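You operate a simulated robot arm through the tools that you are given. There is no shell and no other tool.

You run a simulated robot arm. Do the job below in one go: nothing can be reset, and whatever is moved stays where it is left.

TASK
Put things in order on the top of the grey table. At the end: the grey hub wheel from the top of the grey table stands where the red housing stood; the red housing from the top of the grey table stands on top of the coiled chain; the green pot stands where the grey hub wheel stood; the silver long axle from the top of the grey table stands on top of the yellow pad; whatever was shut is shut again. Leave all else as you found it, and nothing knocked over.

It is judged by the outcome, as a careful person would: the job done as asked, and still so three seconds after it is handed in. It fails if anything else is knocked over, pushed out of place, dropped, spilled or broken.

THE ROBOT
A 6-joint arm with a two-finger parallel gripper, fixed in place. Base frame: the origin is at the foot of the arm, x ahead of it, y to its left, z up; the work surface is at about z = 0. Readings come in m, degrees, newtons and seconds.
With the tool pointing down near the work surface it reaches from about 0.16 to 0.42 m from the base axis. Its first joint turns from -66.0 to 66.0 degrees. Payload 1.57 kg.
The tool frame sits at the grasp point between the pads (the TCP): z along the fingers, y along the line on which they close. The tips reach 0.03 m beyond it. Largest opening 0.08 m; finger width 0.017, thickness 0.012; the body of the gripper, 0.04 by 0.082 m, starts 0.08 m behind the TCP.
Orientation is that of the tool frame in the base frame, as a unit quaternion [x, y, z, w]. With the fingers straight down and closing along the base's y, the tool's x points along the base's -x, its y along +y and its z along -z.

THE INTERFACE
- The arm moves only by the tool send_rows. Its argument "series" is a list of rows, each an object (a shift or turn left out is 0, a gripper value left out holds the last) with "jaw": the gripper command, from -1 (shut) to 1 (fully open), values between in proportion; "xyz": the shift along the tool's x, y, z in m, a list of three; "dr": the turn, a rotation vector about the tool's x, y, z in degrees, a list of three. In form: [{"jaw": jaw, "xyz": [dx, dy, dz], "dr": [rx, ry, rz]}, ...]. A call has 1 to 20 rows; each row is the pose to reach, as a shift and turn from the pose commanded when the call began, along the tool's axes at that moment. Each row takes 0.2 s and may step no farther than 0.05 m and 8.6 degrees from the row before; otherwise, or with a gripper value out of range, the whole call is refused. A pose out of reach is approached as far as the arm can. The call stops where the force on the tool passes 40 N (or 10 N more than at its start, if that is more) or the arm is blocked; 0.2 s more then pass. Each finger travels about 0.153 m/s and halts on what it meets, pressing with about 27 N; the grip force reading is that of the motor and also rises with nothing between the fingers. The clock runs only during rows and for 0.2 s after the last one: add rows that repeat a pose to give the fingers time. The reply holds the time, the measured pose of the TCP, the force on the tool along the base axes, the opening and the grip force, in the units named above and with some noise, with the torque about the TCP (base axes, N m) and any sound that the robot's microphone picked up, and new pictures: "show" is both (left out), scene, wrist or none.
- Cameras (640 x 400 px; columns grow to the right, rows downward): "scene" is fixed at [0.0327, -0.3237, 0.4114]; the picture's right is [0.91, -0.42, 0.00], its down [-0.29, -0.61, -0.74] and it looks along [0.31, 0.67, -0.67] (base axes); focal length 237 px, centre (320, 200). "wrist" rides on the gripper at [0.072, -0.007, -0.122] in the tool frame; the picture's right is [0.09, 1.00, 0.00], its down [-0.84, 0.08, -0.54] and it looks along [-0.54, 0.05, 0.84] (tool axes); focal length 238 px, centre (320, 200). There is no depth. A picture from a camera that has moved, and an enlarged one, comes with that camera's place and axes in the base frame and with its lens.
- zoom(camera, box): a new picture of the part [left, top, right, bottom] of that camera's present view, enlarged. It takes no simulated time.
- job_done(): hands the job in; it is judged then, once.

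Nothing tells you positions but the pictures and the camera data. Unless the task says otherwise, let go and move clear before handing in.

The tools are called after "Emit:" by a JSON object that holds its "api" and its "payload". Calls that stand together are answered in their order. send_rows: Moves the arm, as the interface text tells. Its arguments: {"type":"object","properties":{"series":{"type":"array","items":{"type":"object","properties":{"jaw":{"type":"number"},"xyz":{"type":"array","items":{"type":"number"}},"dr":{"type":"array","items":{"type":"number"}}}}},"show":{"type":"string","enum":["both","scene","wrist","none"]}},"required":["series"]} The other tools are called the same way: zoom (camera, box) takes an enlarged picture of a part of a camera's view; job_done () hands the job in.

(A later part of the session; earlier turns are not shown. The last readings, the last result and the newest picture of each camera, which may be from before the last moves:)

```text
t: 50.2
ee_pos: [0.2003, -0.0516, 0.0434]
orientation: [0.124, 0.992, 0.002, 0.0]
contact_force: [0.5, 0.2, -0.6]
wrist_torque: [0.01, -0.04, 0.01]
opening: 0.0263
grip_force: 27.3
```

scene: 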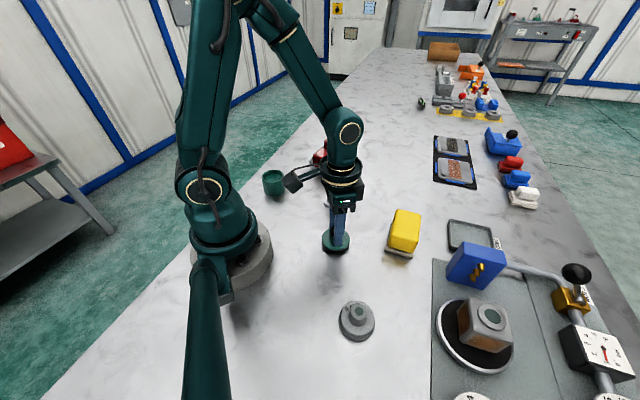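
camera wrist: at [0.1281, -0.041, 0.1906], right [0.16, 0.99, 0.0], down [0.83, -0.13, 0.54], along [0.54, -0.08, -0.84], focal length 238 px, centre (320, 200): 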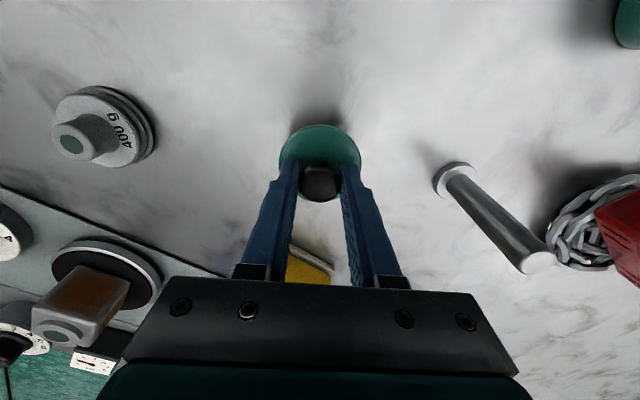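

Emit:
{"api": "send_rows", "payload": {"series": [{"jaw": -1, "xyz": [0, 0, 0.0012]}, {"xyz": [0, 0, 0.0022]}, {"xyz": [0, 0, 0.0022]}], "show": "scene"}}

Emit:
{"api": "zoom", "payload": {"camera": "scene", "box": [310, 210, 380, 270]}}

```text
t: 51.0
ee_pos: [0.1998, -0.0496, 0.0406]
orientation: [0.124, 0.992, 0.002, 0.0]
contact_force: [-0.2, 0.5, 0.2]
wrist_torque: [-0.01, 0.01, 0.0]
opening: 0.0263
grip_force: 27.1
```

scene: 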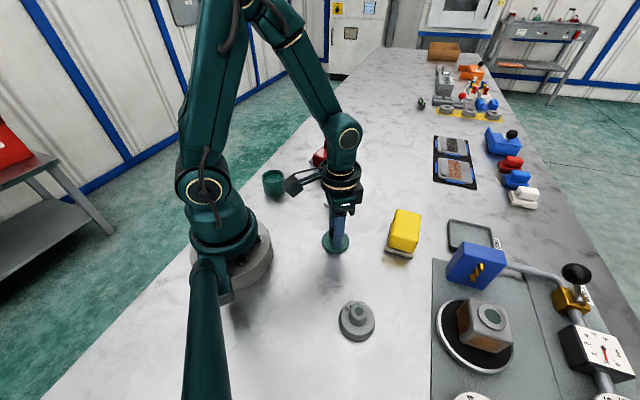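

```text
6.67 times, centred on (345, 240) of scene
camera zoom: at [0.0327, -0.3237, 0.4114], right [0.91, -0.42, 0.0], down [-0.29, -0.61, -0.74], along [0.31, 0.67, -0.67], focal length 1583 px, centre (153, -67)
```

zoom: 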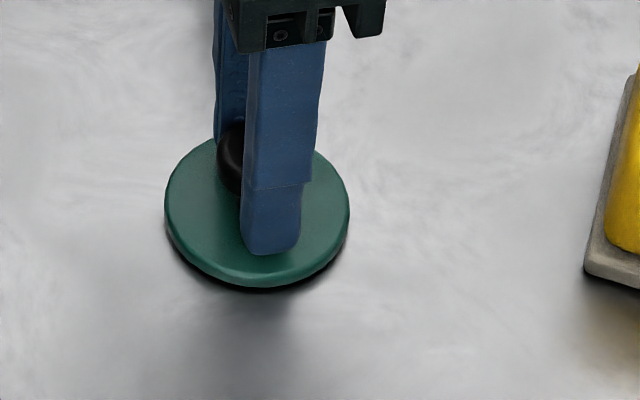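

It's almost touching. A little further.

Emit:
{"api": "send_rows", "payload": {"series": [{"jaw": -1, "xyz": [0, 0, 0.0008]}, {"xyz": [0, 0, 0.0016]}, {"xyz": [0, 0, 0.0016]}], "show": "none"}}

```text
t: 51.8
ee_pos: [0.1998, -0.05, 0.0391]
orientation: [0.125, 0.992, 0.002, -0.001]
contact_force: [-0.9, 1.7, 2.6]
wrist_torque: [-0.1, -0.02, 0.04]
opening: 0.0261
grip_force: 27.1
```

The lid is on the table. I'll release it and rise.

Emit:
{"api": "send_rows", "payload": {"series": [{"jaw": -0.1, "xyz": [0, 0, 0]}, {"jaw": 0.3, "xyz": [0, 0, 0]}, {"jaw": 0.3, "xyz": [0, 0, -0.01]}, {"jaw": 0.3, "xyz": [0, 0, -0.04]}, {"jaw": 1, "xyz": [0, 0, -0.08]}, {"jaw": 1, "xyz": [0, 0, -0.12]}, {"jaw": 1, "xyz": [0, 0, -0.16]}, {"jaw": 1, "xyz": [0, 0, -0.18]}, {"jaw": 1, "xyz": [0, 0, -0.18]}], "show": "both"}}

Emit:
{"api": "zoom", "payload": {"camera": "wrist", "box": [220, 40, 420, 180]}}

```text
t: 53.8
ee_pos: [0.199, -0.0521, 0.2194]
orientation: [0.125, 0.992, 0.002, 0.0]
contact_force: [-0.7, 0.0, -0.4]
wrist_torque: [-0.03, -0.01, -0.02]
opening: 0.0798
grip_force: 0.1
camera wrist: at [0.1282, -0.0418, 0.3409], right [0.16, 0.99, 0.0], down [0.83, -0.13, 0.54], along [0.54, -0.08, -0.84], focal length 238 px, centre (320, 200)
```

scene: 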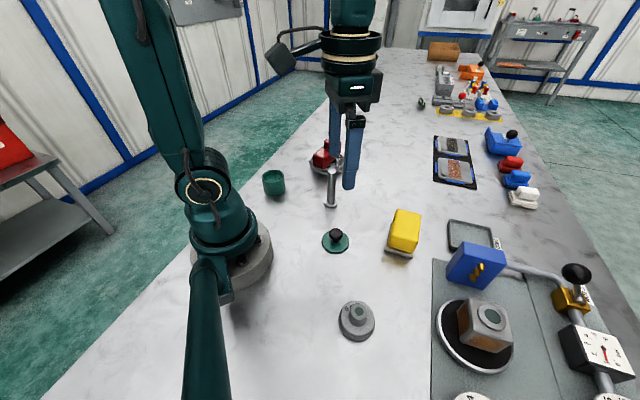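
wrist: 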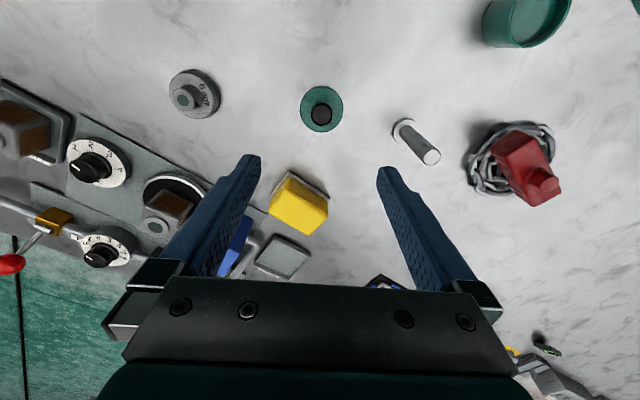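

```text
2.86 times, centred on (320, 110) of wrist
camera zoom: at [0.1282, -0.0418, 0.3409], right [0.16, 0.99, 0.0], down [0.83, -0.13, 0.54], along [0.54, -0.08, -0.84], focal length 681 px, centre (320, 457)
```

zoom: 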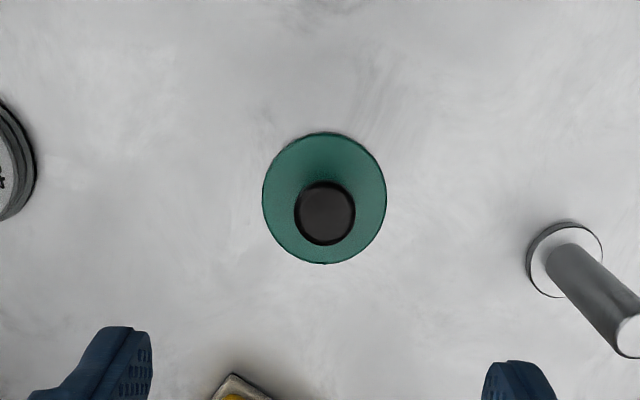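

The lid sits flat at (0.20, -0.05). I'll go back to the pot body and come down partway over it.

Emit:
{"api": "send_rows", "payload": {"series": [{"jaw": 1, "xyz": [-0.005, 0.0281, 0], "dr": [0, 0, -7.4]}, {"xyz": [-0.0064, 0.0566, 0], "dr": [0, 0, -14.8]}, {"xyz": [-0.0019, 0.0854, 0], "dr": [0, 0, -22.2]}, {"xyz": [0.0067, 0.1139, 0], "dr": [0, 0, -29.6]}, {"xyz": [0.023, 0.1387, 0], "dr": [0, 0, -37]}, {"xyz": [0.0438, 0.1597, 0], "dr": [0, 0, -44.4]}, {"xyz": [0.0668, 0.1775, 0], "dr": [0, 0, -51.8]}, {"xyz": [0.0919, 0.1921, 0], "dr": [0, 0, -59.2]}, {"xyz": [0.1193, 0.2028, 0], "dr": [0, 0, -66.4]}, {"xyz": [0.1193, 0.2028, 0.04], "dr": [0, 0, -66.4]}, {"xyz": [0.1193, 0.2028, 0.08], "dr": [0, 0, -66.4]}, {"xyz": [0.1193, 0.2028, 0.11], "dr": [0, 0, -66.4]}, {"xyz": [0.1193, 0.2028, 0.11], "dr": [0, 0, -66.4]}], "show": "both"}}

Emit:
{"api": "zoom", "payload": {"camera": "wrist", "box": [220, 60, 420, 220]}}

```text
t: 56.6
ee_pos: [0.134, 0.1759, 0.1083]
orientation: [-0.44, 0.898, 0.001, 0.001]
contact_force: [0.1, -0.1, 0.7]
wrist_torque: [-0.03, -0.01, -0.03]
opening: 0.0798
grip_force: 0.0
camera wrist: at [0.0953, 0.1139, 0.2287], right [-0.84, 0.54, 0.0], down [0.45, 0.71, 0.54], along [0.29, 0.46, -0.84], focal length 238 px, centre (320, 200)
```

scene: 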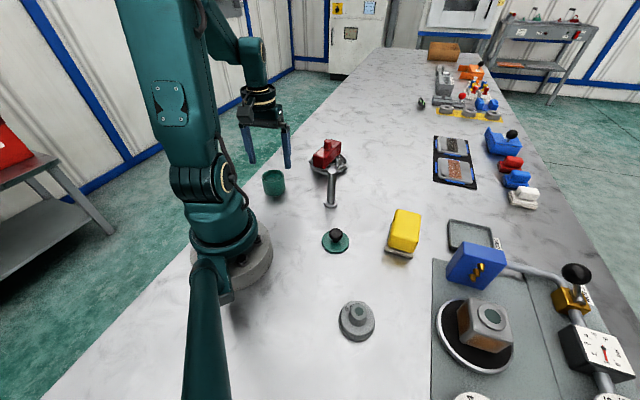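
wrist: 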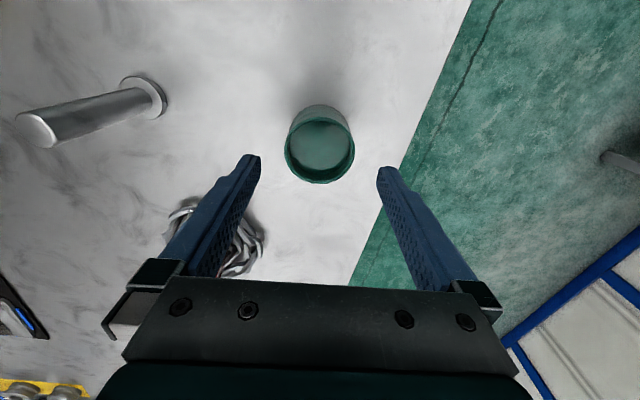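

```text
2.50 times, centred on (320, 140) of wrist
camera zoom: at [0.0953, 0.1139, 0.2287], right [-0.84, 0.54, 0.0], down [0.45, 0.71, 0.54], along [0.29, 0.46, -0.84], focal length 596 px, centre (320, 350)
```

zoom: 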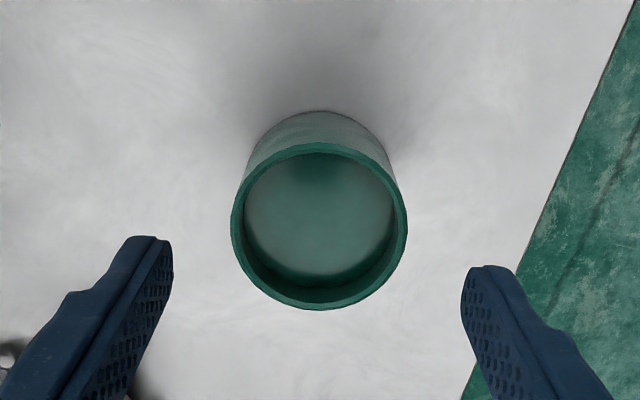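

The pot is empty and centred. I'll go down and grip the body.

Emit:
{"api": "send_rows", "payload": {"series": [{"jaw": 1, "xyz": [0.001, -0.001, 0.025]}, {"xyz": [0.001, -0.001, 0.05]}, {"xyz": [0.001, -0.001, 0.065]}, {"xyz": [0.001, -0.001, 0.07]}, {"xyz": [0.001, -0.001, 0.07]}, {"jaw": 0.5, "xyz": [0.001, -0.001, 0.07]}, {"jaw": -1, "xyz": [0.001, -0.001, 0.07]}, {"jaw": -1, "xyz": [0.001, -0.001, 0.07]}, {"jaw": -1, "xyz": [0.001, -0.001, 0.07]}], "show": "wrist"}}

Emit:
{"api": "zoom", "payload": {"camera": "wrist", "box": [220, 60, 420, 260]}}

```text
t: 58.6
ee_pos: [0.1342, 0.1741, 0.0402]
orientation: [-0.439, 0.898, 0.001, 0.0]
contact_force: [-0.2, 0.0, -0.1]
wrist_torque: [-0.02, -0.02, 0.0]
opening: 0.0571
grip_force: 26.9
camera wrist: at [0.0958, 0.1126, 0.1601], right [-0.84, 0.54, 0.0], down [0.45, 0.71, 0.54], along [0.29, 0.46, -0.84], focal length 238 px, centre (320, 200)
```

wrist: 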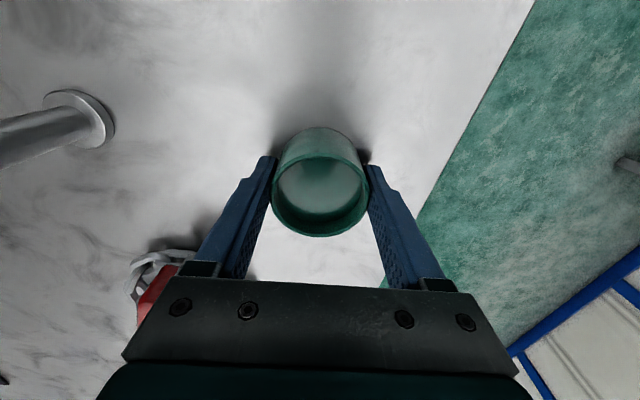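

```text
2.00 times, centred on (320, 160) of wrist
camera zoom: at [0.0958, 0.1126, 0.1601], right [-0.84, 0.54, 0.0], down [0.45, 0.71, 0.54], along [0.29, 0.46, -0.84], focal length 477 px, centre (320, 280)
```

zoom: 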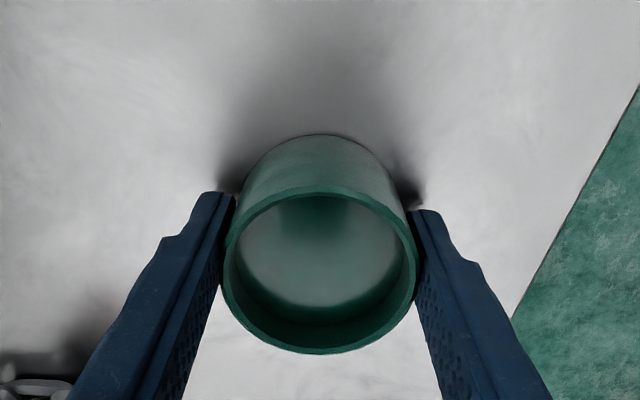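

The body is gripped and centred. I'll lift it and carry it in a clear arc to the hub's old place.

Emit:
{"api": "send_rows", "payload": {"series": [{"jaw": -1, "xyz": [0, 0, -0.006]}, {"xyz": [0, 0, -0.02]}, {"xyz": [0, 0, -0.05]}, {"xyz": [0, 0, -0.09]}, {"xyz": [0, 0, -0.13]}, {"xyz": [0, 0, -0.16]}, {"xyz": [-0.0022, -0.0142, -0.16], "dr": [0, 0, 2.35]}, {"xyz": [-0.0066, -0.0425, -0.16], "dr": [0, 0, 7.05]}, {"xyz": [-0.011, -0.0708, -0.16], "dr": [0, 0, 11.75]}, {"xyz": [-0.0154, -0.0992, -0.16], "dr": [0, 0, 16.45]}, {"xyz": [-0.0198, -0.1275, -0.16], "dr": [0, 0, 21.15]}, {"xyz": [-0.0243, -0.1559, -0.16], "dr": [0, 0, 25.85]}, {"xyz": [-0.0287, -0.1842, -0.16], "dr": [0, 0, 30.55]}, {"xyz": [-0.0331, -0.2125, -0.155], "dr": [0, 0, 35.25]}, {"xyz": [-0.0375, -0.2409, -0.14], "dr": [0, 0, 39.95]}, {"xyz": [-0.0419, -0.2692, -0.12], "dr": [0, 0, 44.65]}, {"xyz": [-0.0441, -0.2834, -0.105], "dr": [0, 0, 47]}, {"xyz": [-0.0441, -0.2834, -0.105], "dr": [0, 0, 47]}], "show": "both"}}

Emit:
{"api": "zoom", "payload": {"camera": "scene", "box": [340, 100, 440, 220]}}

```text
t: 62.4
ee_pos: [0.3858, 0.0357, 0.143]
orientation: [-0.044, 0.999, 0.002, 0.0]
contact_force: [-0.1, -1.0, -6.5]
wrist_torque: [0.02, -0.02, -0.01]
opening: 0.0573
grip_force: 26.5
camera wrist: at [0.3153, 0.0215, 0.2631], right [-0.18, 0.98, 0.0], down [0.83, 0.15, 0.54], along [0.53, 0.1, -0.84], focal length 238 px, centre (320, 200)
```

scene: 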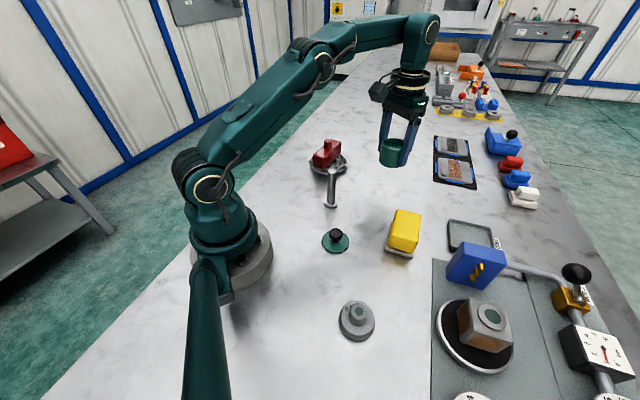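
wrist: 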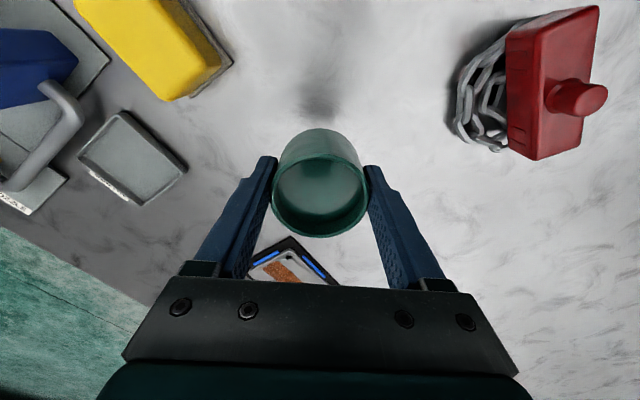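

```text
3.33 times, centred on (390, 160) of scene
camera zoom: at [0.0327, -0.3237, 0.4114], right [0.91, -0.42, 0.0], down [-0.29, -0.61, -0.74], along [0.31, 0.67, -0.67], focal length 791 px, centre (87, 333)
```

zoom: 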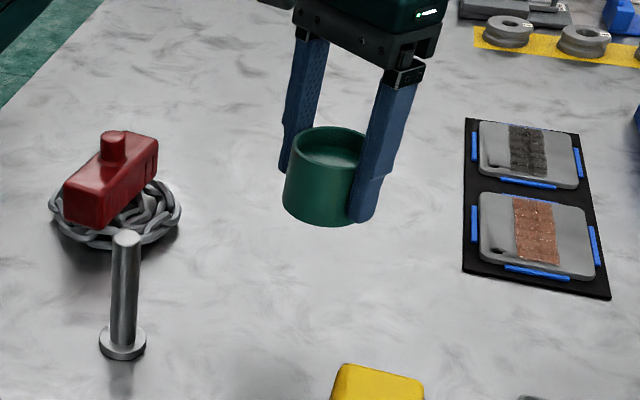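

The pot is above its target. I'll lower it in stages.

Emit:
{"api": "send_rows", "payload": {"series": [{"jaw": -1, "xyz": [0, -0.0005, 0.03]}, {"xyz": [0, -0.0005, 0.06]}, {"xyz": [0, -0.0005, 0.085]}, {"xyz": [0, -0.0005, 0.096]}, {"xyz": [0, -0.0005, 0.099]}, {"xyz": [0, -0.0005, 0.099]}], "show": "none"}}

```text
t: 63.8
ee_pos: [0.3857, 0.0361, 0.0452]
orientation: [-0.045, 0.999, 0.002, 0.0]
contact_force: [-0.6, 0.3, -5.5]
wrist_torque: [-0.02, 0.02, -0.01]
opening: 0.057
grip_force: 26.2
```

Emit:
{"api": "send_rows", "payload": {"series": [{"jaw": -1, "xyz": [0, 0, 0.0015]}, {"xyz": [0, 0, 0.003]}, {"xyz": [0, 0, 0.0045]}, {"xyz": [0, 0, 0.0045]}], "show": "none"}}

```text
t: 64.8
ee_pos: [0.3851, 0.0355, 0.0412]
orientation: [-0.044, 0.999, 0.002, 0.0]
contact_force: [-0.1, 0.0, -6.3]
wrist_torque: [0.0, 0.06, -0.02]
opening: 0.057
grip_force: 26.4
```

Emit:
{"api": "send_rows", "payload": {"series": [{"jaw": -1, "xyz": [0, 0, 0.0008]}, {"xyz": [0, 0, 0.0016]}, {"xyz": [0, 0, 0.0016]}], "show": "scene"}}

Emit:
{"api": "zoom", "payload": {"camera": "scene", "box": [360, 150, 410, 220]}}

```text
t: 65.6
ee_pos: [0.3868, 0.0343, 0.039]
orientation: [-0.045, 0.999, 0.002, 0.001]
contact_force: [0.0, -0.2, -5.9]
wrist_torque: [0.0, 0.03, -0.01]
opening: 0.057
grip_force: 27.2
```

scene: 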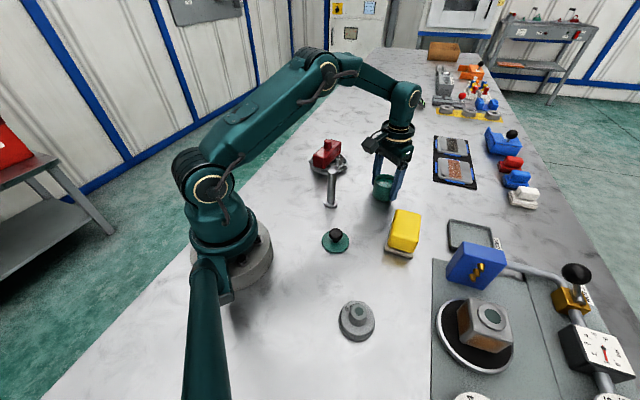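

```text
5.71 times, centred on (385, 185) of scene
camera zoom: at [0.0327, -0.3237, 0.4114], right [0.91, -0.42, 0.0], down [-0.29, -0.61, -0.74], along [0.31, 0.67, -0.67], focal length 1356 px, centre (-51, 286)
```

zoom: 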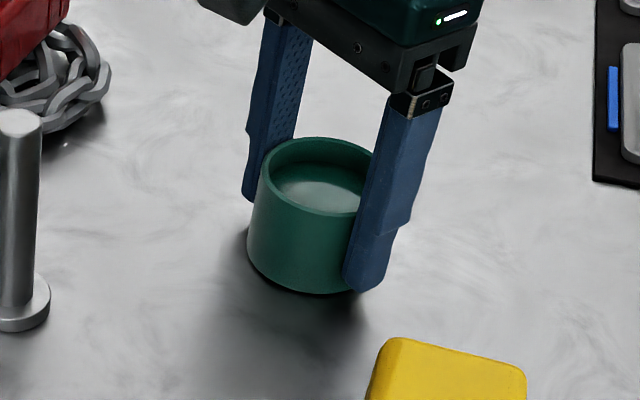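

Emit:
{"api": "send_rows", "payload": {"series": [{"jaw": -1, "xyz": [0, 0, 0.0008]}, {"xyz": [0, 0, 0.0014]}, {"xyz": [0, 0, 0.0014]}], "show": "none"}}

```text
t: 66.4
ee_pos: [0.385, 0.0349, 0.0396]
orientation: [-0.045, 0.999, 0.002, 0.003]
contact_force: [-7.1, 1.6, 23.9]
wrist_torque: [0.02, 0.17, -0.01]
opening: 0.057
grip_force: 27.0
```

The pot has touched the table. I'll ease off and release it.

Emit:
{"api": "send_rows", "payload": {"series": [{"jaw": -1, "xyz": [0, 0, -0.0008]}, {"jaw": -1, "xyz": [0, 0, -0.0008]}, {"jaw": 0.7, "xyz": [0, 0, -0.0008]}, {"jaw": 1, "xyz": [0, 0, -0.0008]}, {"jaw": 1, "xyz": [0, 0, -0.0008]}], "show": "wrist"}}

Emit:
{"api": "zoom", "payload": {"camera": "wrist", "box": [220, 60, 420, 260]}}

```text
t: 67.6
ee_pos: [0.3843, 0.0344, 0.0389]
orientation: [-0.044, 0.999, 0.002, -0.001]
contact_force: [0.1, 0.2, -0.3]
wrist_torque: [-0.03, -0.05, 0.03]
opening: 0.0798
grip_force: 0.0
camera wrist: at [0.3146, 0.021, 0.1595], right [-0.18, 0.98, 0.0], down [0.83, 0.15, 0.54], along [0.53, 0.1, -0.84], focal length 238 px, centre (320, 200)
```

wrist: 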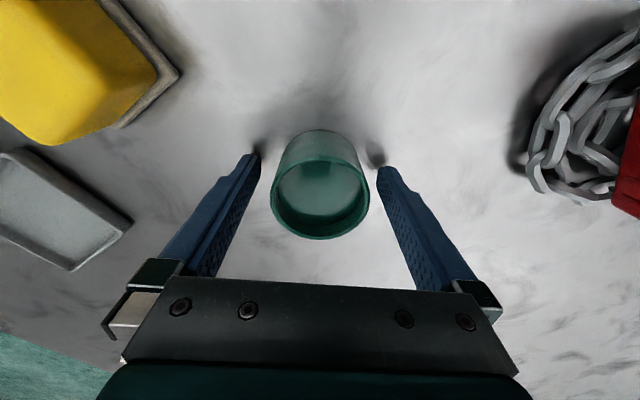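

```text
2.00 times, centred on (320, 160) of wrist
camera zoom: at [0.3146, 0.021, 0.1595], right [-0.18, 0.98, 0.0], down [0.83, 0.15, 0.54], along [0.53, 0.1, -0.84], focal length 477 px, centre (320, 280)
```

zoom: 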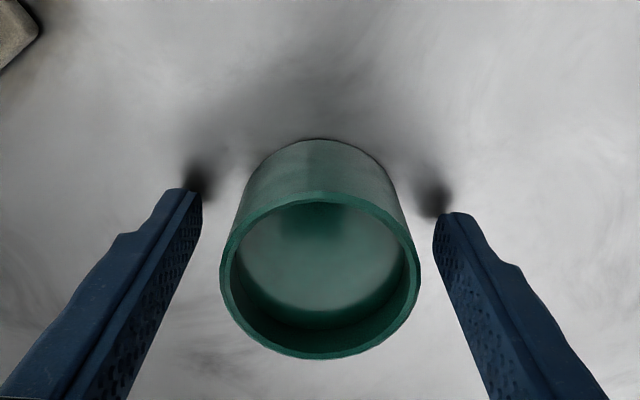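

The pot body stands in the hub's place. Now I'll rise and return for the lid.

Emit:
{"api": "send_rows", "payload": {"series": [{"jaw": 1, "xyz": [0, 0, -0.02]}, {"xyz": [0, 0, -0.06]}, {"xyz": [0, 0, -0.1]}, {"xyz": [0.01, -0.004, -0.11], "dr": [0, 0, 1]}, {"xyz": [0.04, -0.0144, -0.125], "dr": [0, 0, 4.1]}, {"xyz": [0.075, -0.027, -0.14], "dr": [0, 0, 7.7]}, {"xyz": [0.11, -0.0395, -0.15], "dr": [0, 0, 11.2]}, {"xyz": [0.145, -0.0521, -0.15], "dr": [0, 0, 14.8]}, {"xyz": [0.175, -0.0629, -0.14], "dr": [0, 0, 17.9]}, {"xyz": [0.1914, -0.0688, -0.12], "dr": [0, 0, 19.5]}, {"xyz": [0.1914, -0.0688, -0.085], "dr": [0, 0, 19.5]}, {"xyz": [0.1914, -0.0688, -0.06], "dr": [0, 0, 19.5]}, {"xyz": [0.1914, -0.0688, -0.06], "dr": [0, 0, 19.5]}], "show": "both"}}

Emit:
{"api": "zoom", "payload": {"camera": "wrist", "box": [220, 60, 420, 220]}}

Emit:
{"api": "zoom", "payload": {"camera": "scene", "box": [360, 150, 410, 220]}}

```text
t: 70.4
ee_pos: [0.203, -0.05, 0.0992]
orientation: [0.125, 0.992, 0.001, 0.0]
contact_force: [-0.2, 0.8, 0.2]
wrist_torque: [-0.02, 0.01, 0.01]
opening: 0.0799
grip_force: 0.0
camera wrist: at [0.131, -0.0398, 0.22], right [0.16, 0.99, 0.0], down [0.83, -0.13, 0.54], along [0.54, -0.08, -0.84], focal length 238 px, centre (320, 200)
```

scene: 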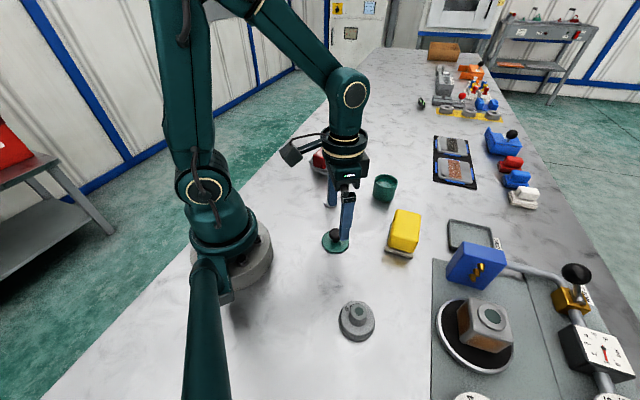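
wrist: 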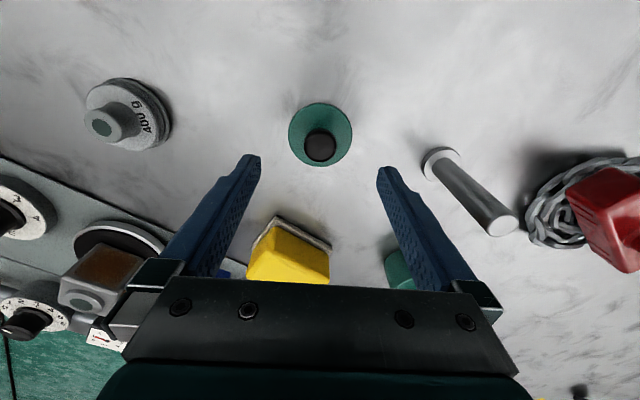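

```text
2.50 times, centred on (320, 140) of wrist
camera zoom: at [0.131, -0.0398, 0.22], right [0.16, 0.99, 0.0], down [0.83, -0.13, 0.54], along [0.54, -0.08, -0.84], focal length 596 px, centre (320, 350)
```

zoom: 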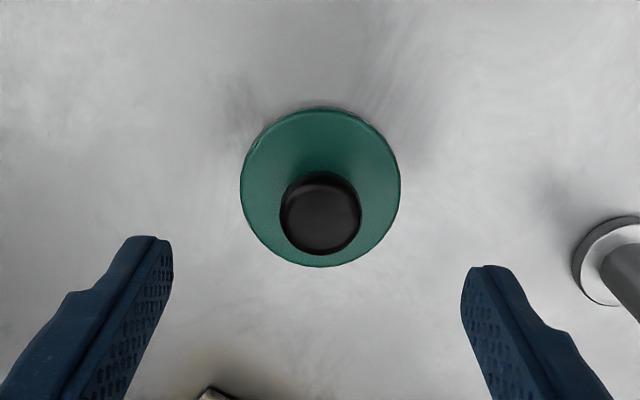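

```text
5.71 times, centred on (385, 185) of scene
camera zoom: at [0.0327, -0.3237, 0.4114], right [0.91, -0.42, 0.0], down [-0.29, -0.61, -0.74], along [0.31, 0.67, -0.67], focal length 1356 px, centre (-51, 286)
```

zoom: 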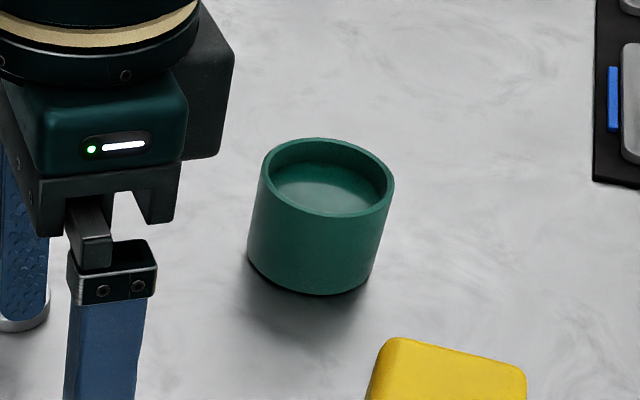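

The lid and its knob are within 3 mm of centre. I'll go down and grip the knob.

Emit:
{"api": "send_rows", "payload": {"series": [{"jaw": 1, "xyz": [0.002, -0.001, 0.02]}, {"xyz": [0.002, -0.001, 0.04]}, {"xyz": [0.002, -0.001, 0.053]}, {"xyz": [0.002, -0.001, 0.0585]}, {"xyz": [0.002, -0.001, 0.0585]}, {"jaw": 0, "xyz": [0.002, -0.001, 0.0585]}, {"jaw": -1, "xyz": [0.002, -0.001, 0.0585]}, {"jaw": -1, "xyz": [0.002, -0.001, 0.0585]}, {"jaw": -1, "xyz": [0.002, -0.001, 0.0585]}], "show": "both"}}

Emit:
{"api": "zoom", "payload": {"camera": "wrist", "box": [220, 60, 420, 260]}}

```text
t: 72.4
ee_pos: [0.1988, -0.0528, 0.0406]
orientation: [0.126, 0.992, 0.002, 0.0]
contact_force: [1.4, 0.0, -0.4]
wrist_torque: [0.03, 0.0, 0.04]
opening: 0.0262
grip_force: 27.2
camera wrist: at [0.1284, -0.0411, 0.162], right [0.16, 0.99, 0.0], down [0.83, -0.13, 0.54], along [0.54, -0.08, -0.84], focal length 238 px, centre (320, 200)
```

scene: 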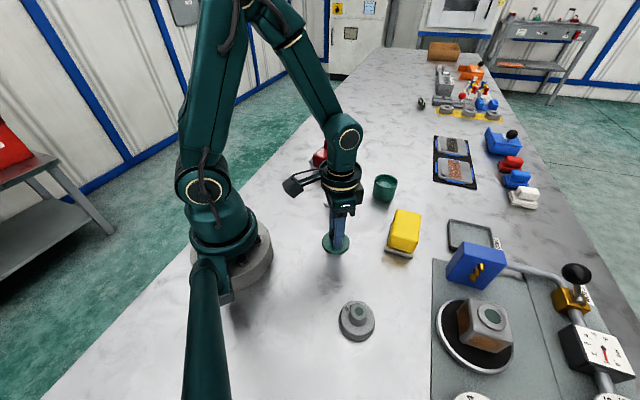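
wrist: 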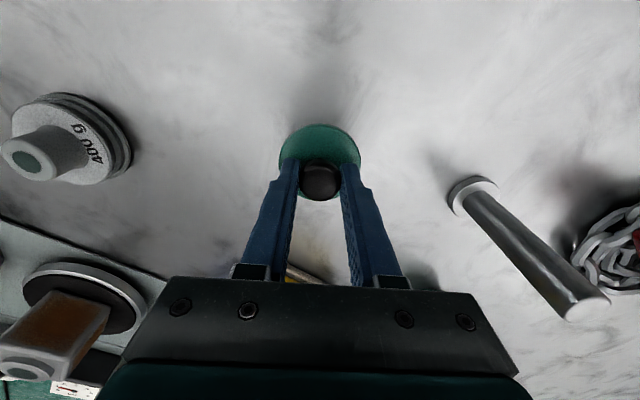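

```text
2.00 times, centred on (320, 160) of wrist
camera zoom: at [0.1284, -0.0411, 0.162], right [0.16, 0.99, 0.0], down [0.83, -0.13, 0.54], along [0.54, -0.08, -0.84], focal length 477 px, centre (320, 280)
```

zoom: 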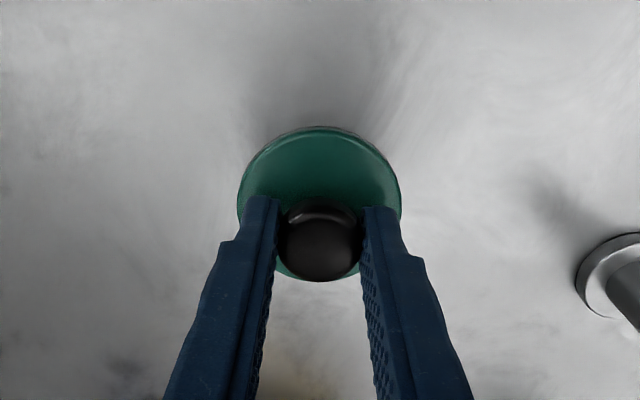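

The knob is gripped. I'll lift the lid and carry it to the pot.

Emit:
{"api": "send_rows", "payload": {"series": [{"jaw": -1, "xyz": [0, 0, -0.006]}, {"xyz": [0, 0, -0.02]}, {"xyz": [0, 0, -0.05]}, {"xyz": [0, 0, -0.09]}, {"xyz": [0, 0, -0.13]}, {"xyz": [0, 0, -0.15]}, {"xyz": [-0.01, 0.0081, -0.155], "dr": [0, 0, -1.2]}, {"xyz": [-0.032, 0.0261, -0.155], "dr": [0, 0, -3.9]}, {"xyz": [-0.055, 0.0448, -0.155], "dr": [0, 0, -6.7]}, {"xyz": [-0.08, 0.0652, -0.15], "dr": [0, 0, -9.8]}, {"xyz": [-0.105, 0.0856, -0.14], "dr": [0, 0, -12.8]}, {"xyz": [-0.13, 0.1059, -0.125], "dr": [0, 0, -15.9]}, {"xyz": [-0.15, 0.1222, -0.115], "dr": [0, 0, -18.4]}, {"xyz": [-0.1593, 0.1298, -0.105], "dr": [0, 0, -19.5]}, {"xyz": [-0.1593, 0.1298, -0.105], "dr": [0, 0, -19.5]}], "show": "both"}}

Emit:
{"api": "zoom", "payload": {"camera": "wrist", "box": [220, 40, 420, 220]}}

Emit:
{"api": "zoom", "payload": {"camera": "scene", "box": [350, 110, 430, 220]}}

```text
t: 75.6
ee_pos: [0.3843, 0.0323, 0.1439]
orientation: [-0.045, 0.999, 0.002, 0.0]
contact_force: [0.7, -0.9, -0.6]
wrist_torque: [-0.03, -0.02, 0.0]
opening: 0.0262
grip_force: 26.9
camera wrist: at [0.3133, 0.0197, 0.2657], right [-0.18, 0.98, 0.0], down [0.83, 0.15, 0.54], along [0.53, 0.1, -0.84], focal length 238 px, centre (320, 200)
```

scene: 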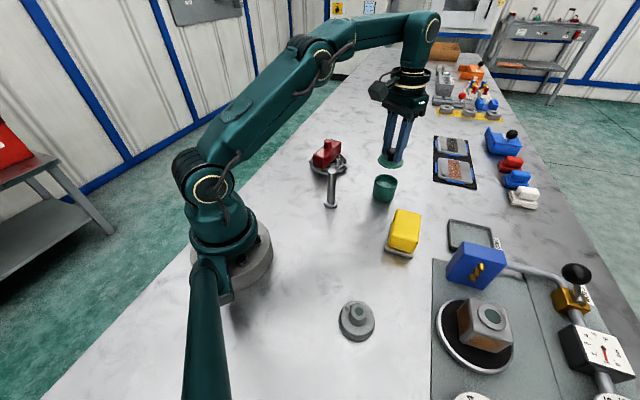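
wrist: 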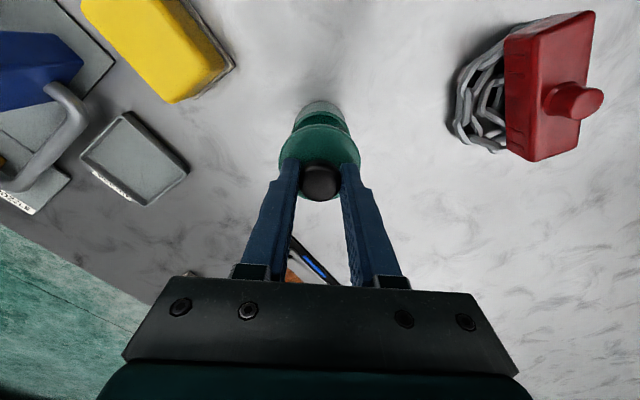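

```text
2.22 times, centred on (320, 130) of wrist
camera zoom: at [0.3133, 0.0197, 0.2657], right [-0.18, 0.98, 0.0], down [0.83, 0.15, 0.54], along [0.53, 0.1, -0.84], focal length 530 px, centre (320, 356)
```

zoom: 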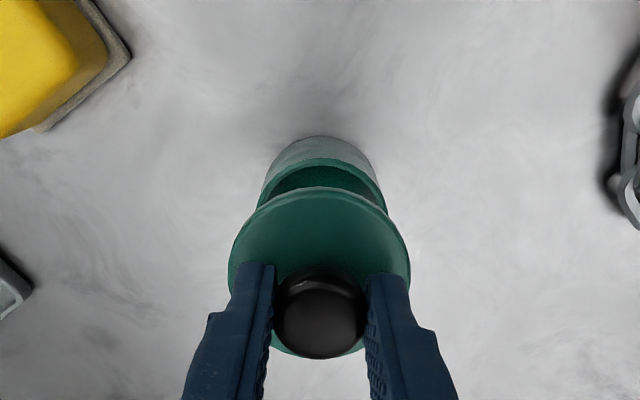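

```text
3.64 times, centred on (390, 165) of scene
camera zoom: at [0.0327, -0.3236, 0.4114], right [0.91, -0.42, 0.0], down [-0.29, -0.61, -0.74], along [0.31, 0.67, -0.67], focal length 863 px, centre (66, 327)
```

zoom: 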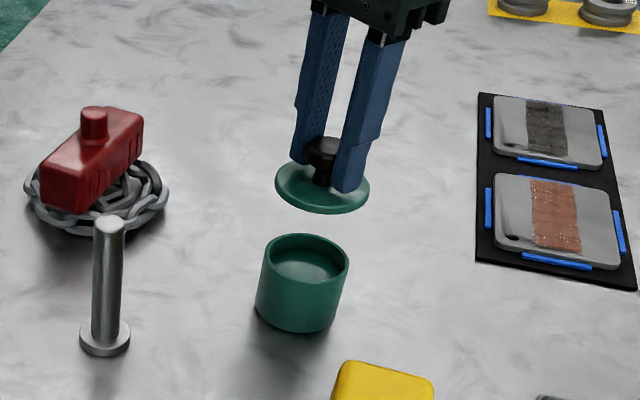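

The lid looks aligned over the pot to within about a millimetre. I'll lower it to just above the rim and check.

Emit:
{"api": "send_rows", "payload": {"series": [{"jaw": -1, "xyz": [0, 0, 0.015]}, {"xyz": [0, 0, 0.03]}, {"xyz": [0, 0, 0.042]}, {"xyz": [0, 0, 0.046]}, {"xyz": [0, 0, 0.046]}], "show": "both"}}

Emit:
{"api": "zoom", "payload": {"camera": "wrist", "box": [260, 90, 380, 210]}}

Emit:
{"api": "zoom", "payload": {"camera": "scene", "box": [360, 150, 410, 220]}}

```text
t: 76.8
ee_pos: [0.3852, 0.035, 0.0999]
orientation: [-0.044, 0.999, 0.002, 0.0]
contact_force: [0.3, 0.6, 0.6]
wrist_torque: [0.02, -0.02, -0.01]
opening: 0.026
grip_force: 27.0
camera wrist: at [0.3144, 0.0206, 0.2202], right [-0.18, 0.98, 0.0], down [0.83, 0.15, 0.54], along [0.53, 0.1, -0.84], focal length 238 px, centre (320, 200)
```

scene: 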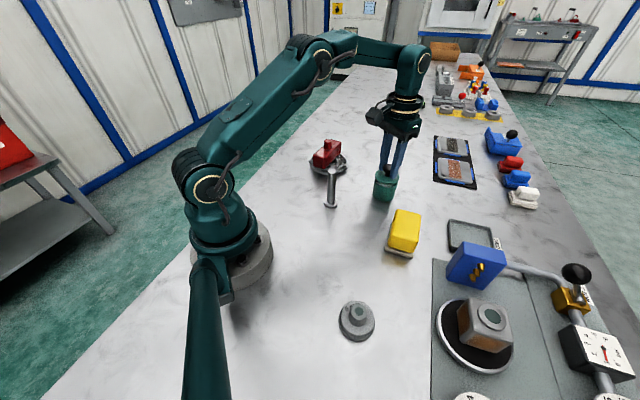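
wrist: 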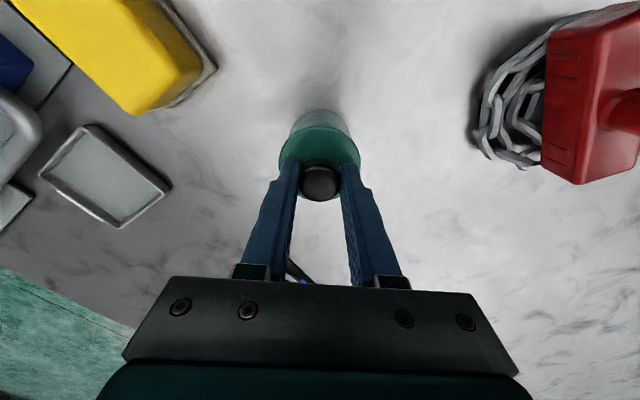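

```text
3.33 times, centred on (320, 150) of wrist
camera zoom: at [0.3144, 0.0206, 0.2202], right [-0.18, 0.98, 0.0], down [0.83, 0.15, 0.54], along [0.53, 0.1, -0.84], focal length 794 px, centre (320, 367)
```

zoom: 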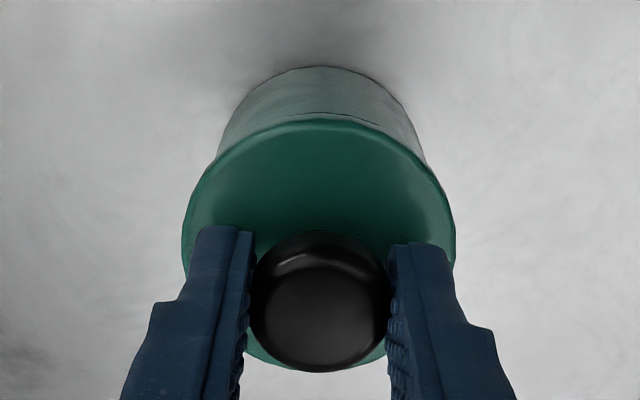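

```text
5.71 times, centred on (385, 185) of scene
camera zoom: at [0.0327, -0.3237, 0.4114], right [0.91, -0.42, 0.0], down [-0.29, -0.61, -0.74], along [0.31, 0.67, -0.67], focal length 1356 px, centre (-51, 286)
```

zoom: 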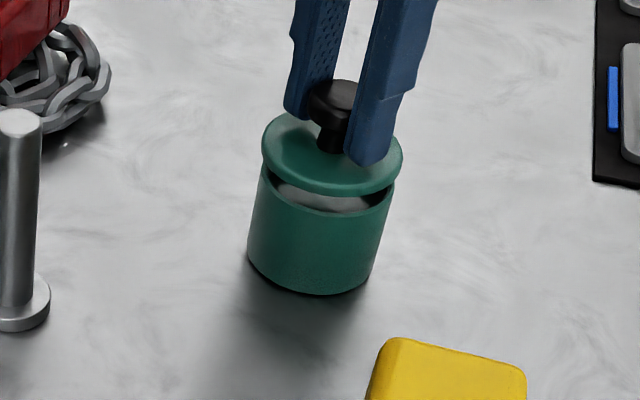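

The lid is aligned over the rim in both views. I'll lower it slowly onto the pot.

Emit:
{"api": "send_rows", "payload": {"series": [{"jaw": -1, "xyz": [0, 0, 0.004]}, {"xyz": [0, 0, 0.007]}, {"xyz": [0, 0, 0.009]}, {"xyz": [0, 0, 0.0105]}, {"xyz": [0, 0, 0.0105]}], "show": "none"}}

```text
t: 78.0
ee_pos: [0.385, 0.0349, 0.0887]
orientation: [-0.046, 0.999, 0.002, 0.0]
contact_force: [0.0, 0.0, -0.4]
wrist_torque: [-0.02, 0.02, 0.04]
opening: 0.0262
grip_force: 26.7
```

Emit:
{"api": "send_rows", "payload": {"series": [{"jaw": -1, "xyz": [0, 0, 0.0008]}, {"xyz": [0, 0, 0.0015]}, {"xyz": [0, 0, 0.0015]}], "show": "scene"}}

Emit:
{"api": "zoom", "payload": {"camera": "scene", "box": [360, 150, 410, 220]}}

```text
t: 78.8
ee_pos: [0.3851, 0.0356, 0.0876]
orientation: [-0.044, 0.999, 0.002, -0.001]
contact_force: [-0.1, 0.3, -0.7]
wrist_torque: [-0.01, 0.01, 0.02]
opening: 0.0261
grip_force: 26.8
```

scene: 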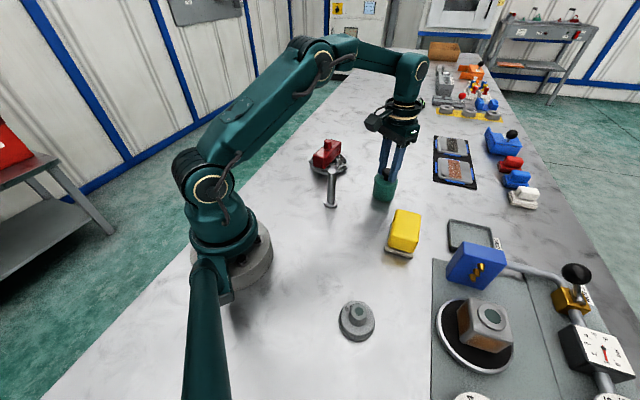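

```text
5.71 times, centred on (385, 185) of scene
camera zoom: at [0.0327, -0.3237, 0.4114], right [0.91, -0.42, 0.0], down [-0.29, -0.61, -0.74], along [0.31, 0.67, -0.67], focal length 1356 px, centre (-51, 286)
```

zoom: 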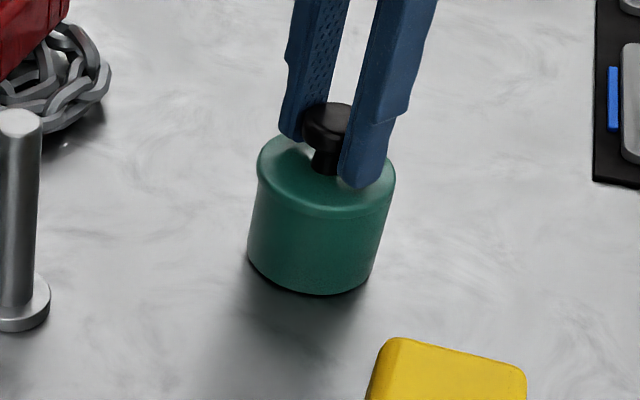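

Nearly seated. A touch more until I feel the rim.

Emit:
{"api": "send_rows", "payload": {"series": [{"jaw": -1, "xyz": [0, 0, 0.0006]}, {"xyz": [0, 0, 0.0012]}, {"xyz": [0, 0, 0.0012]}], "show": "none"}}

```text
t: 79.6
ee_pos: [0.3868, 0.0359, 0.086]
orientation: [-0.046, 0.999, 0.001, 0.002]
contact_force: [4.1, 2.6, 20.8]
wrist_torque: [0.05, 0.22, 0.02]
opening: 0.026
grip_force: 26.8
heard: snap
```

I heard a snap as the lid pressed home, so it's shut. I'll open the jaws without pulling up.

Emit:
{"api": "send_rows", "payload": {"series": [{"jaw": -0.2, "xyz": [0, 0, 0]}, {"jaw": 0.2, "xyz": [0, 0, 0]}, {"jaw": 0.2, "xyz": [0, 0, 0]}], "show": "both"}}

Emit:
{"api": "zoom", "payload": {"camera": "scene", "box": [360, 150, 410, 220]}}

Emit:
{"api": "zoom", "payload": {"camera": "wrist", "box": [240, 80, 400, 220]}}

```text
t: 80.4
ee_pos: [0.3852, 0.0337, 0.0861]
orientation: [-0.044, 0.999, 0.003, 0.001]
contact_force: [-0.1, -0.2, -0.3]
wrist_torque: [0.01, 0.01, 0.02]
opening: 0.0485
grip_force: 0.1
camera wrist: at [0.3146, 0.0209, 0.2067], right [-0.18, 0.98, 0.0], down [0.83, 0.15, 0.54], along [0.53, 0.1, -0.84], focal length 238 px, centre (320, 200)
```

scene: 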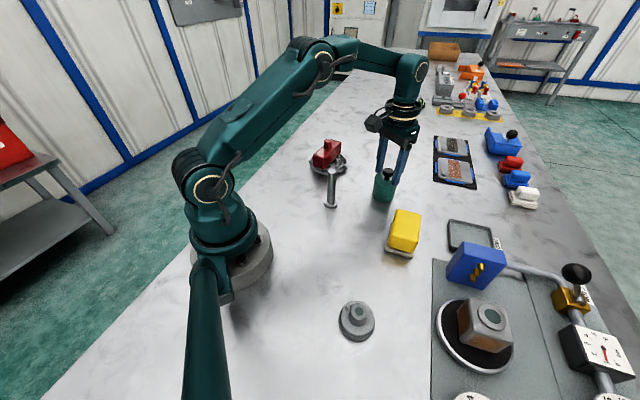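
wrist: 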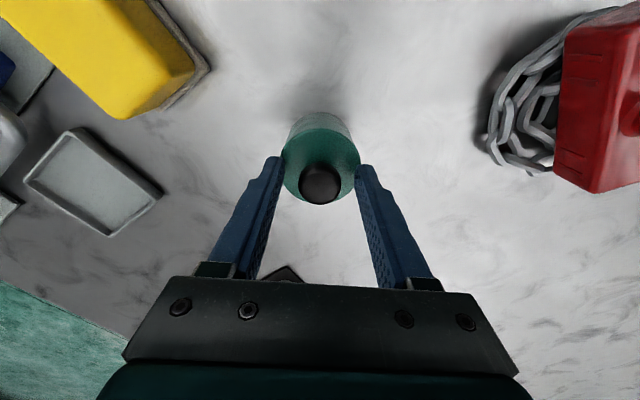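

```text
5.71 times, centred on (385, 185) of scene
camera zoom: at [0.0327, -0.3237, 0.4114], right [0.91, -0.42, 0.0], down [-0.29, -0.61, -0.74], along [0.31, 0.67, -0.67], focal length 1356 px, centre (-51, 286)
```

zoom: 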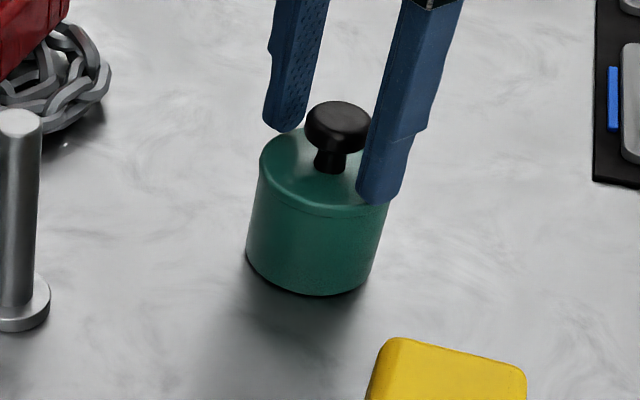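

```text
2.86 times, centred on (320, 150) of wrist
camera zoom: at [0.3146, 0.0209, 0.2067], right [-0.18, 0.98, 0.0], down [0.83, 0.15, 0.54], along [0.53, 0.1, -0.84], focal length 681 px, centre (320, 343)
```

zoom: 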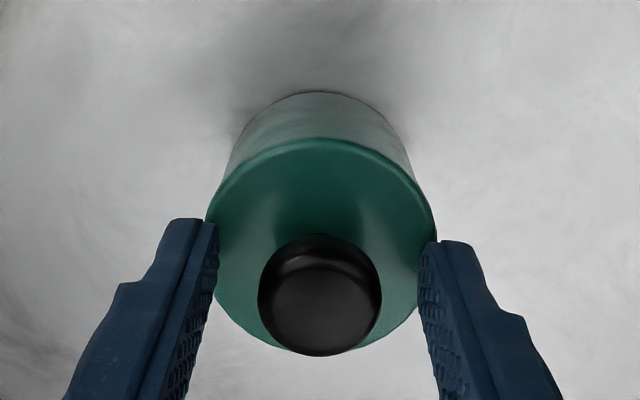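

The pot is whole and shut, standing where the hub stood. Next is the axle: I'll rise and move to a point above it.

Emit:
{"api": "send_rows", "payload": {"series": [{"jaw": 0.2, "xyz": [0, 0, -0.015]}, {"jaw": 0.2, "xyz": [0, 0, -0.045]}, {"jaw": 1, "xyz": [0, 0, -0.065]}, {"xyz": [0.02, 0.0055, -0.08], "dr": [0, 0, -1.3]}, {"xyz": [0.05, 0.0137, -0.1], "dr": [0, 0, -3.2]}, {"xyz": [0.08, 0.022, -0.12], "dr": [0, 0, -5.1]}, {"xyz": [0.11, 0.0302, -0.125], "dr": [0, 0, -7]}, {"xyz": [0.139, 0.0382, -0.125], "dr": [0, 0, -8.8]}, {"xyz": [0.139, 0.0382, -0.125], "dr": [0, 0, -8.8]}], "show": "both"}}

Emit:
{"api": "zoom", "payload": {"camera": "wrist", "box": [240, 40, 400, 180]}}

Emit:
{"api": "zoom", "payload": {"camera": "scene", "box": [300, 120, 440, 260]}}

```text
t: 82.4
ee_pos: [0.242, 0.0619, 0.2107]
orientation: [-0.121, 0.993, 0.002, 0.001]
contact_force: [0.8, 0.0, -0.2]
wrist_torque: [0.03, -0.02, 0.0]
opening: 0.0799
grip_force: 0.1
camera wrist: at [0.1749, 0.0375, 0.3318], right [-0.33, 0.94, 0.0], down [0.79, 0.27, 0.54], along [0.51, 0.18, -0.84], focal length 238 px, centre (320, 200)
```

scene: 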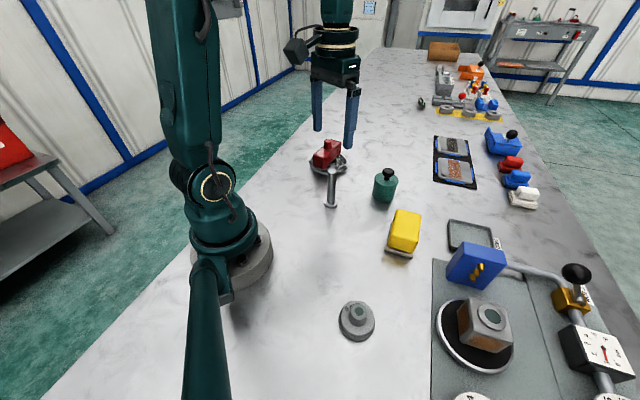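
wrist: 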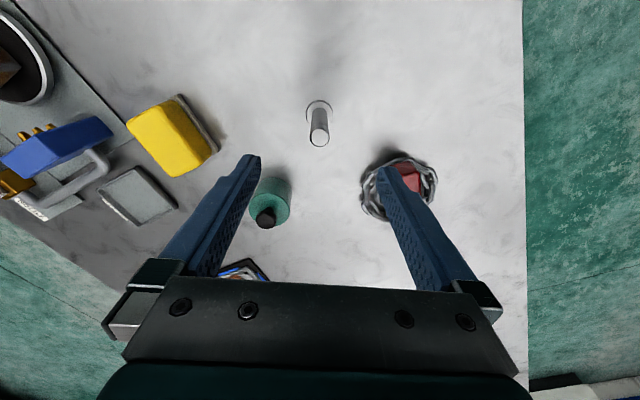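

```text
2.86 times, centred on (320, 110) of wrist
camera zoom: at [0.1749, 0.0375, 0.3318], right [-0.33, 0.94, 0.0], down [0.79, 0.27, 0.54], along [0.51, 0.18, -0.84], focal length 681 px, centre (320, 457)
```

zoom: 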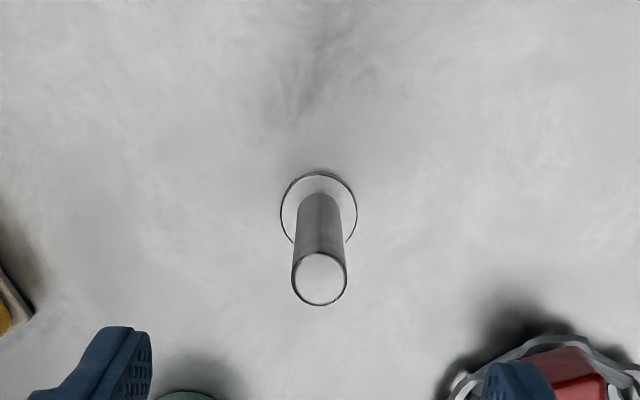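

```text
2.86 times, centred on (370, 190) of scene
camera zoom: at [0.0327, -0.3237, 0.4114], right [0.91, -0.42, 0.0], down [-0.29, -0.61, -0.74], along [0.31, 0.67, -0.67], focal length 678 px, centre (177, 229)
```

zoom: 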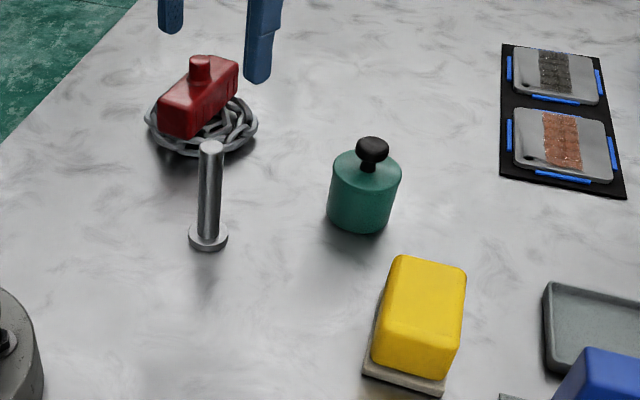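

The axle is centred under the gripper. It's about 0.103 m tall, with a 0.019 m shaft and a 0.035 m foot. I'll go down and grip the shaft.

Emit:
{"api": "send_rows", "payload": {"series": [{"jaw": 1, "xyz": [-0.0025, -0.0008, 0.03]}, {"xyz": [-0.0025, -0.0008, 0.07]}, {"xyz": [-0.0025, -0.0008, 0.11]}, {"xyz": [-0.0025, -0.0008, 0.14]}, {"xyz": [-0.0025, -0.0008, 0.151]}, {"xyz": [-0.0025, -0.0008, 0.151]}], "show": "wrist"}}

Emit:
{"api": "zoom", "payload": {"camera": "wrist", "box": [220, 60, 420, 260]}}

```text
t: 83.8
ee_pos: [0.2461, 0.0609, 0.06]
orientation: [-0.122, 0.993, 0.002, -0.001]
contact_force: [0.4, 0.0, 1.7]
wrist_torque: [0.02, 0.02, 0.03]
opening: 0.0801
grip_force: 0.0
camera wrist: at [0.1775, 0.0365, 0.1812], right [-0.33, 0.94, 0.0], down [0.79, 0.28, 0.54], along [0.51, 0.18, -0.84], focal length 238 px, centre (320, 200)
```

wrist: 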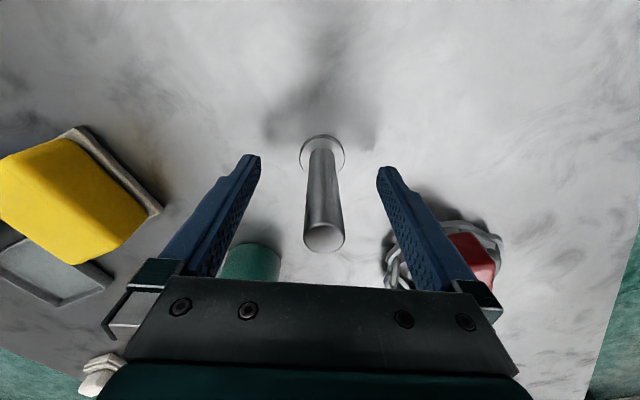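

```text
2.00 times, centred on (320, 160) of wrist
camera zoom: at [0.1775, 0.0365, 0.1812], right [-0.33, 0.94, 0.0], down [0.79, 0.28, 0.54], along [0.51, 0.18, -0.84], focal length 477 px, centre (320, 280)
```

zoom: 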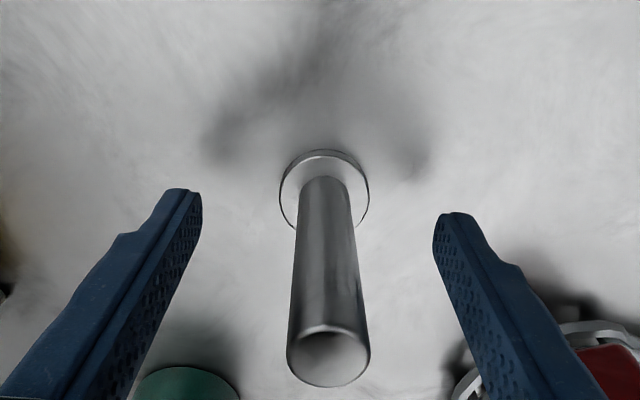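

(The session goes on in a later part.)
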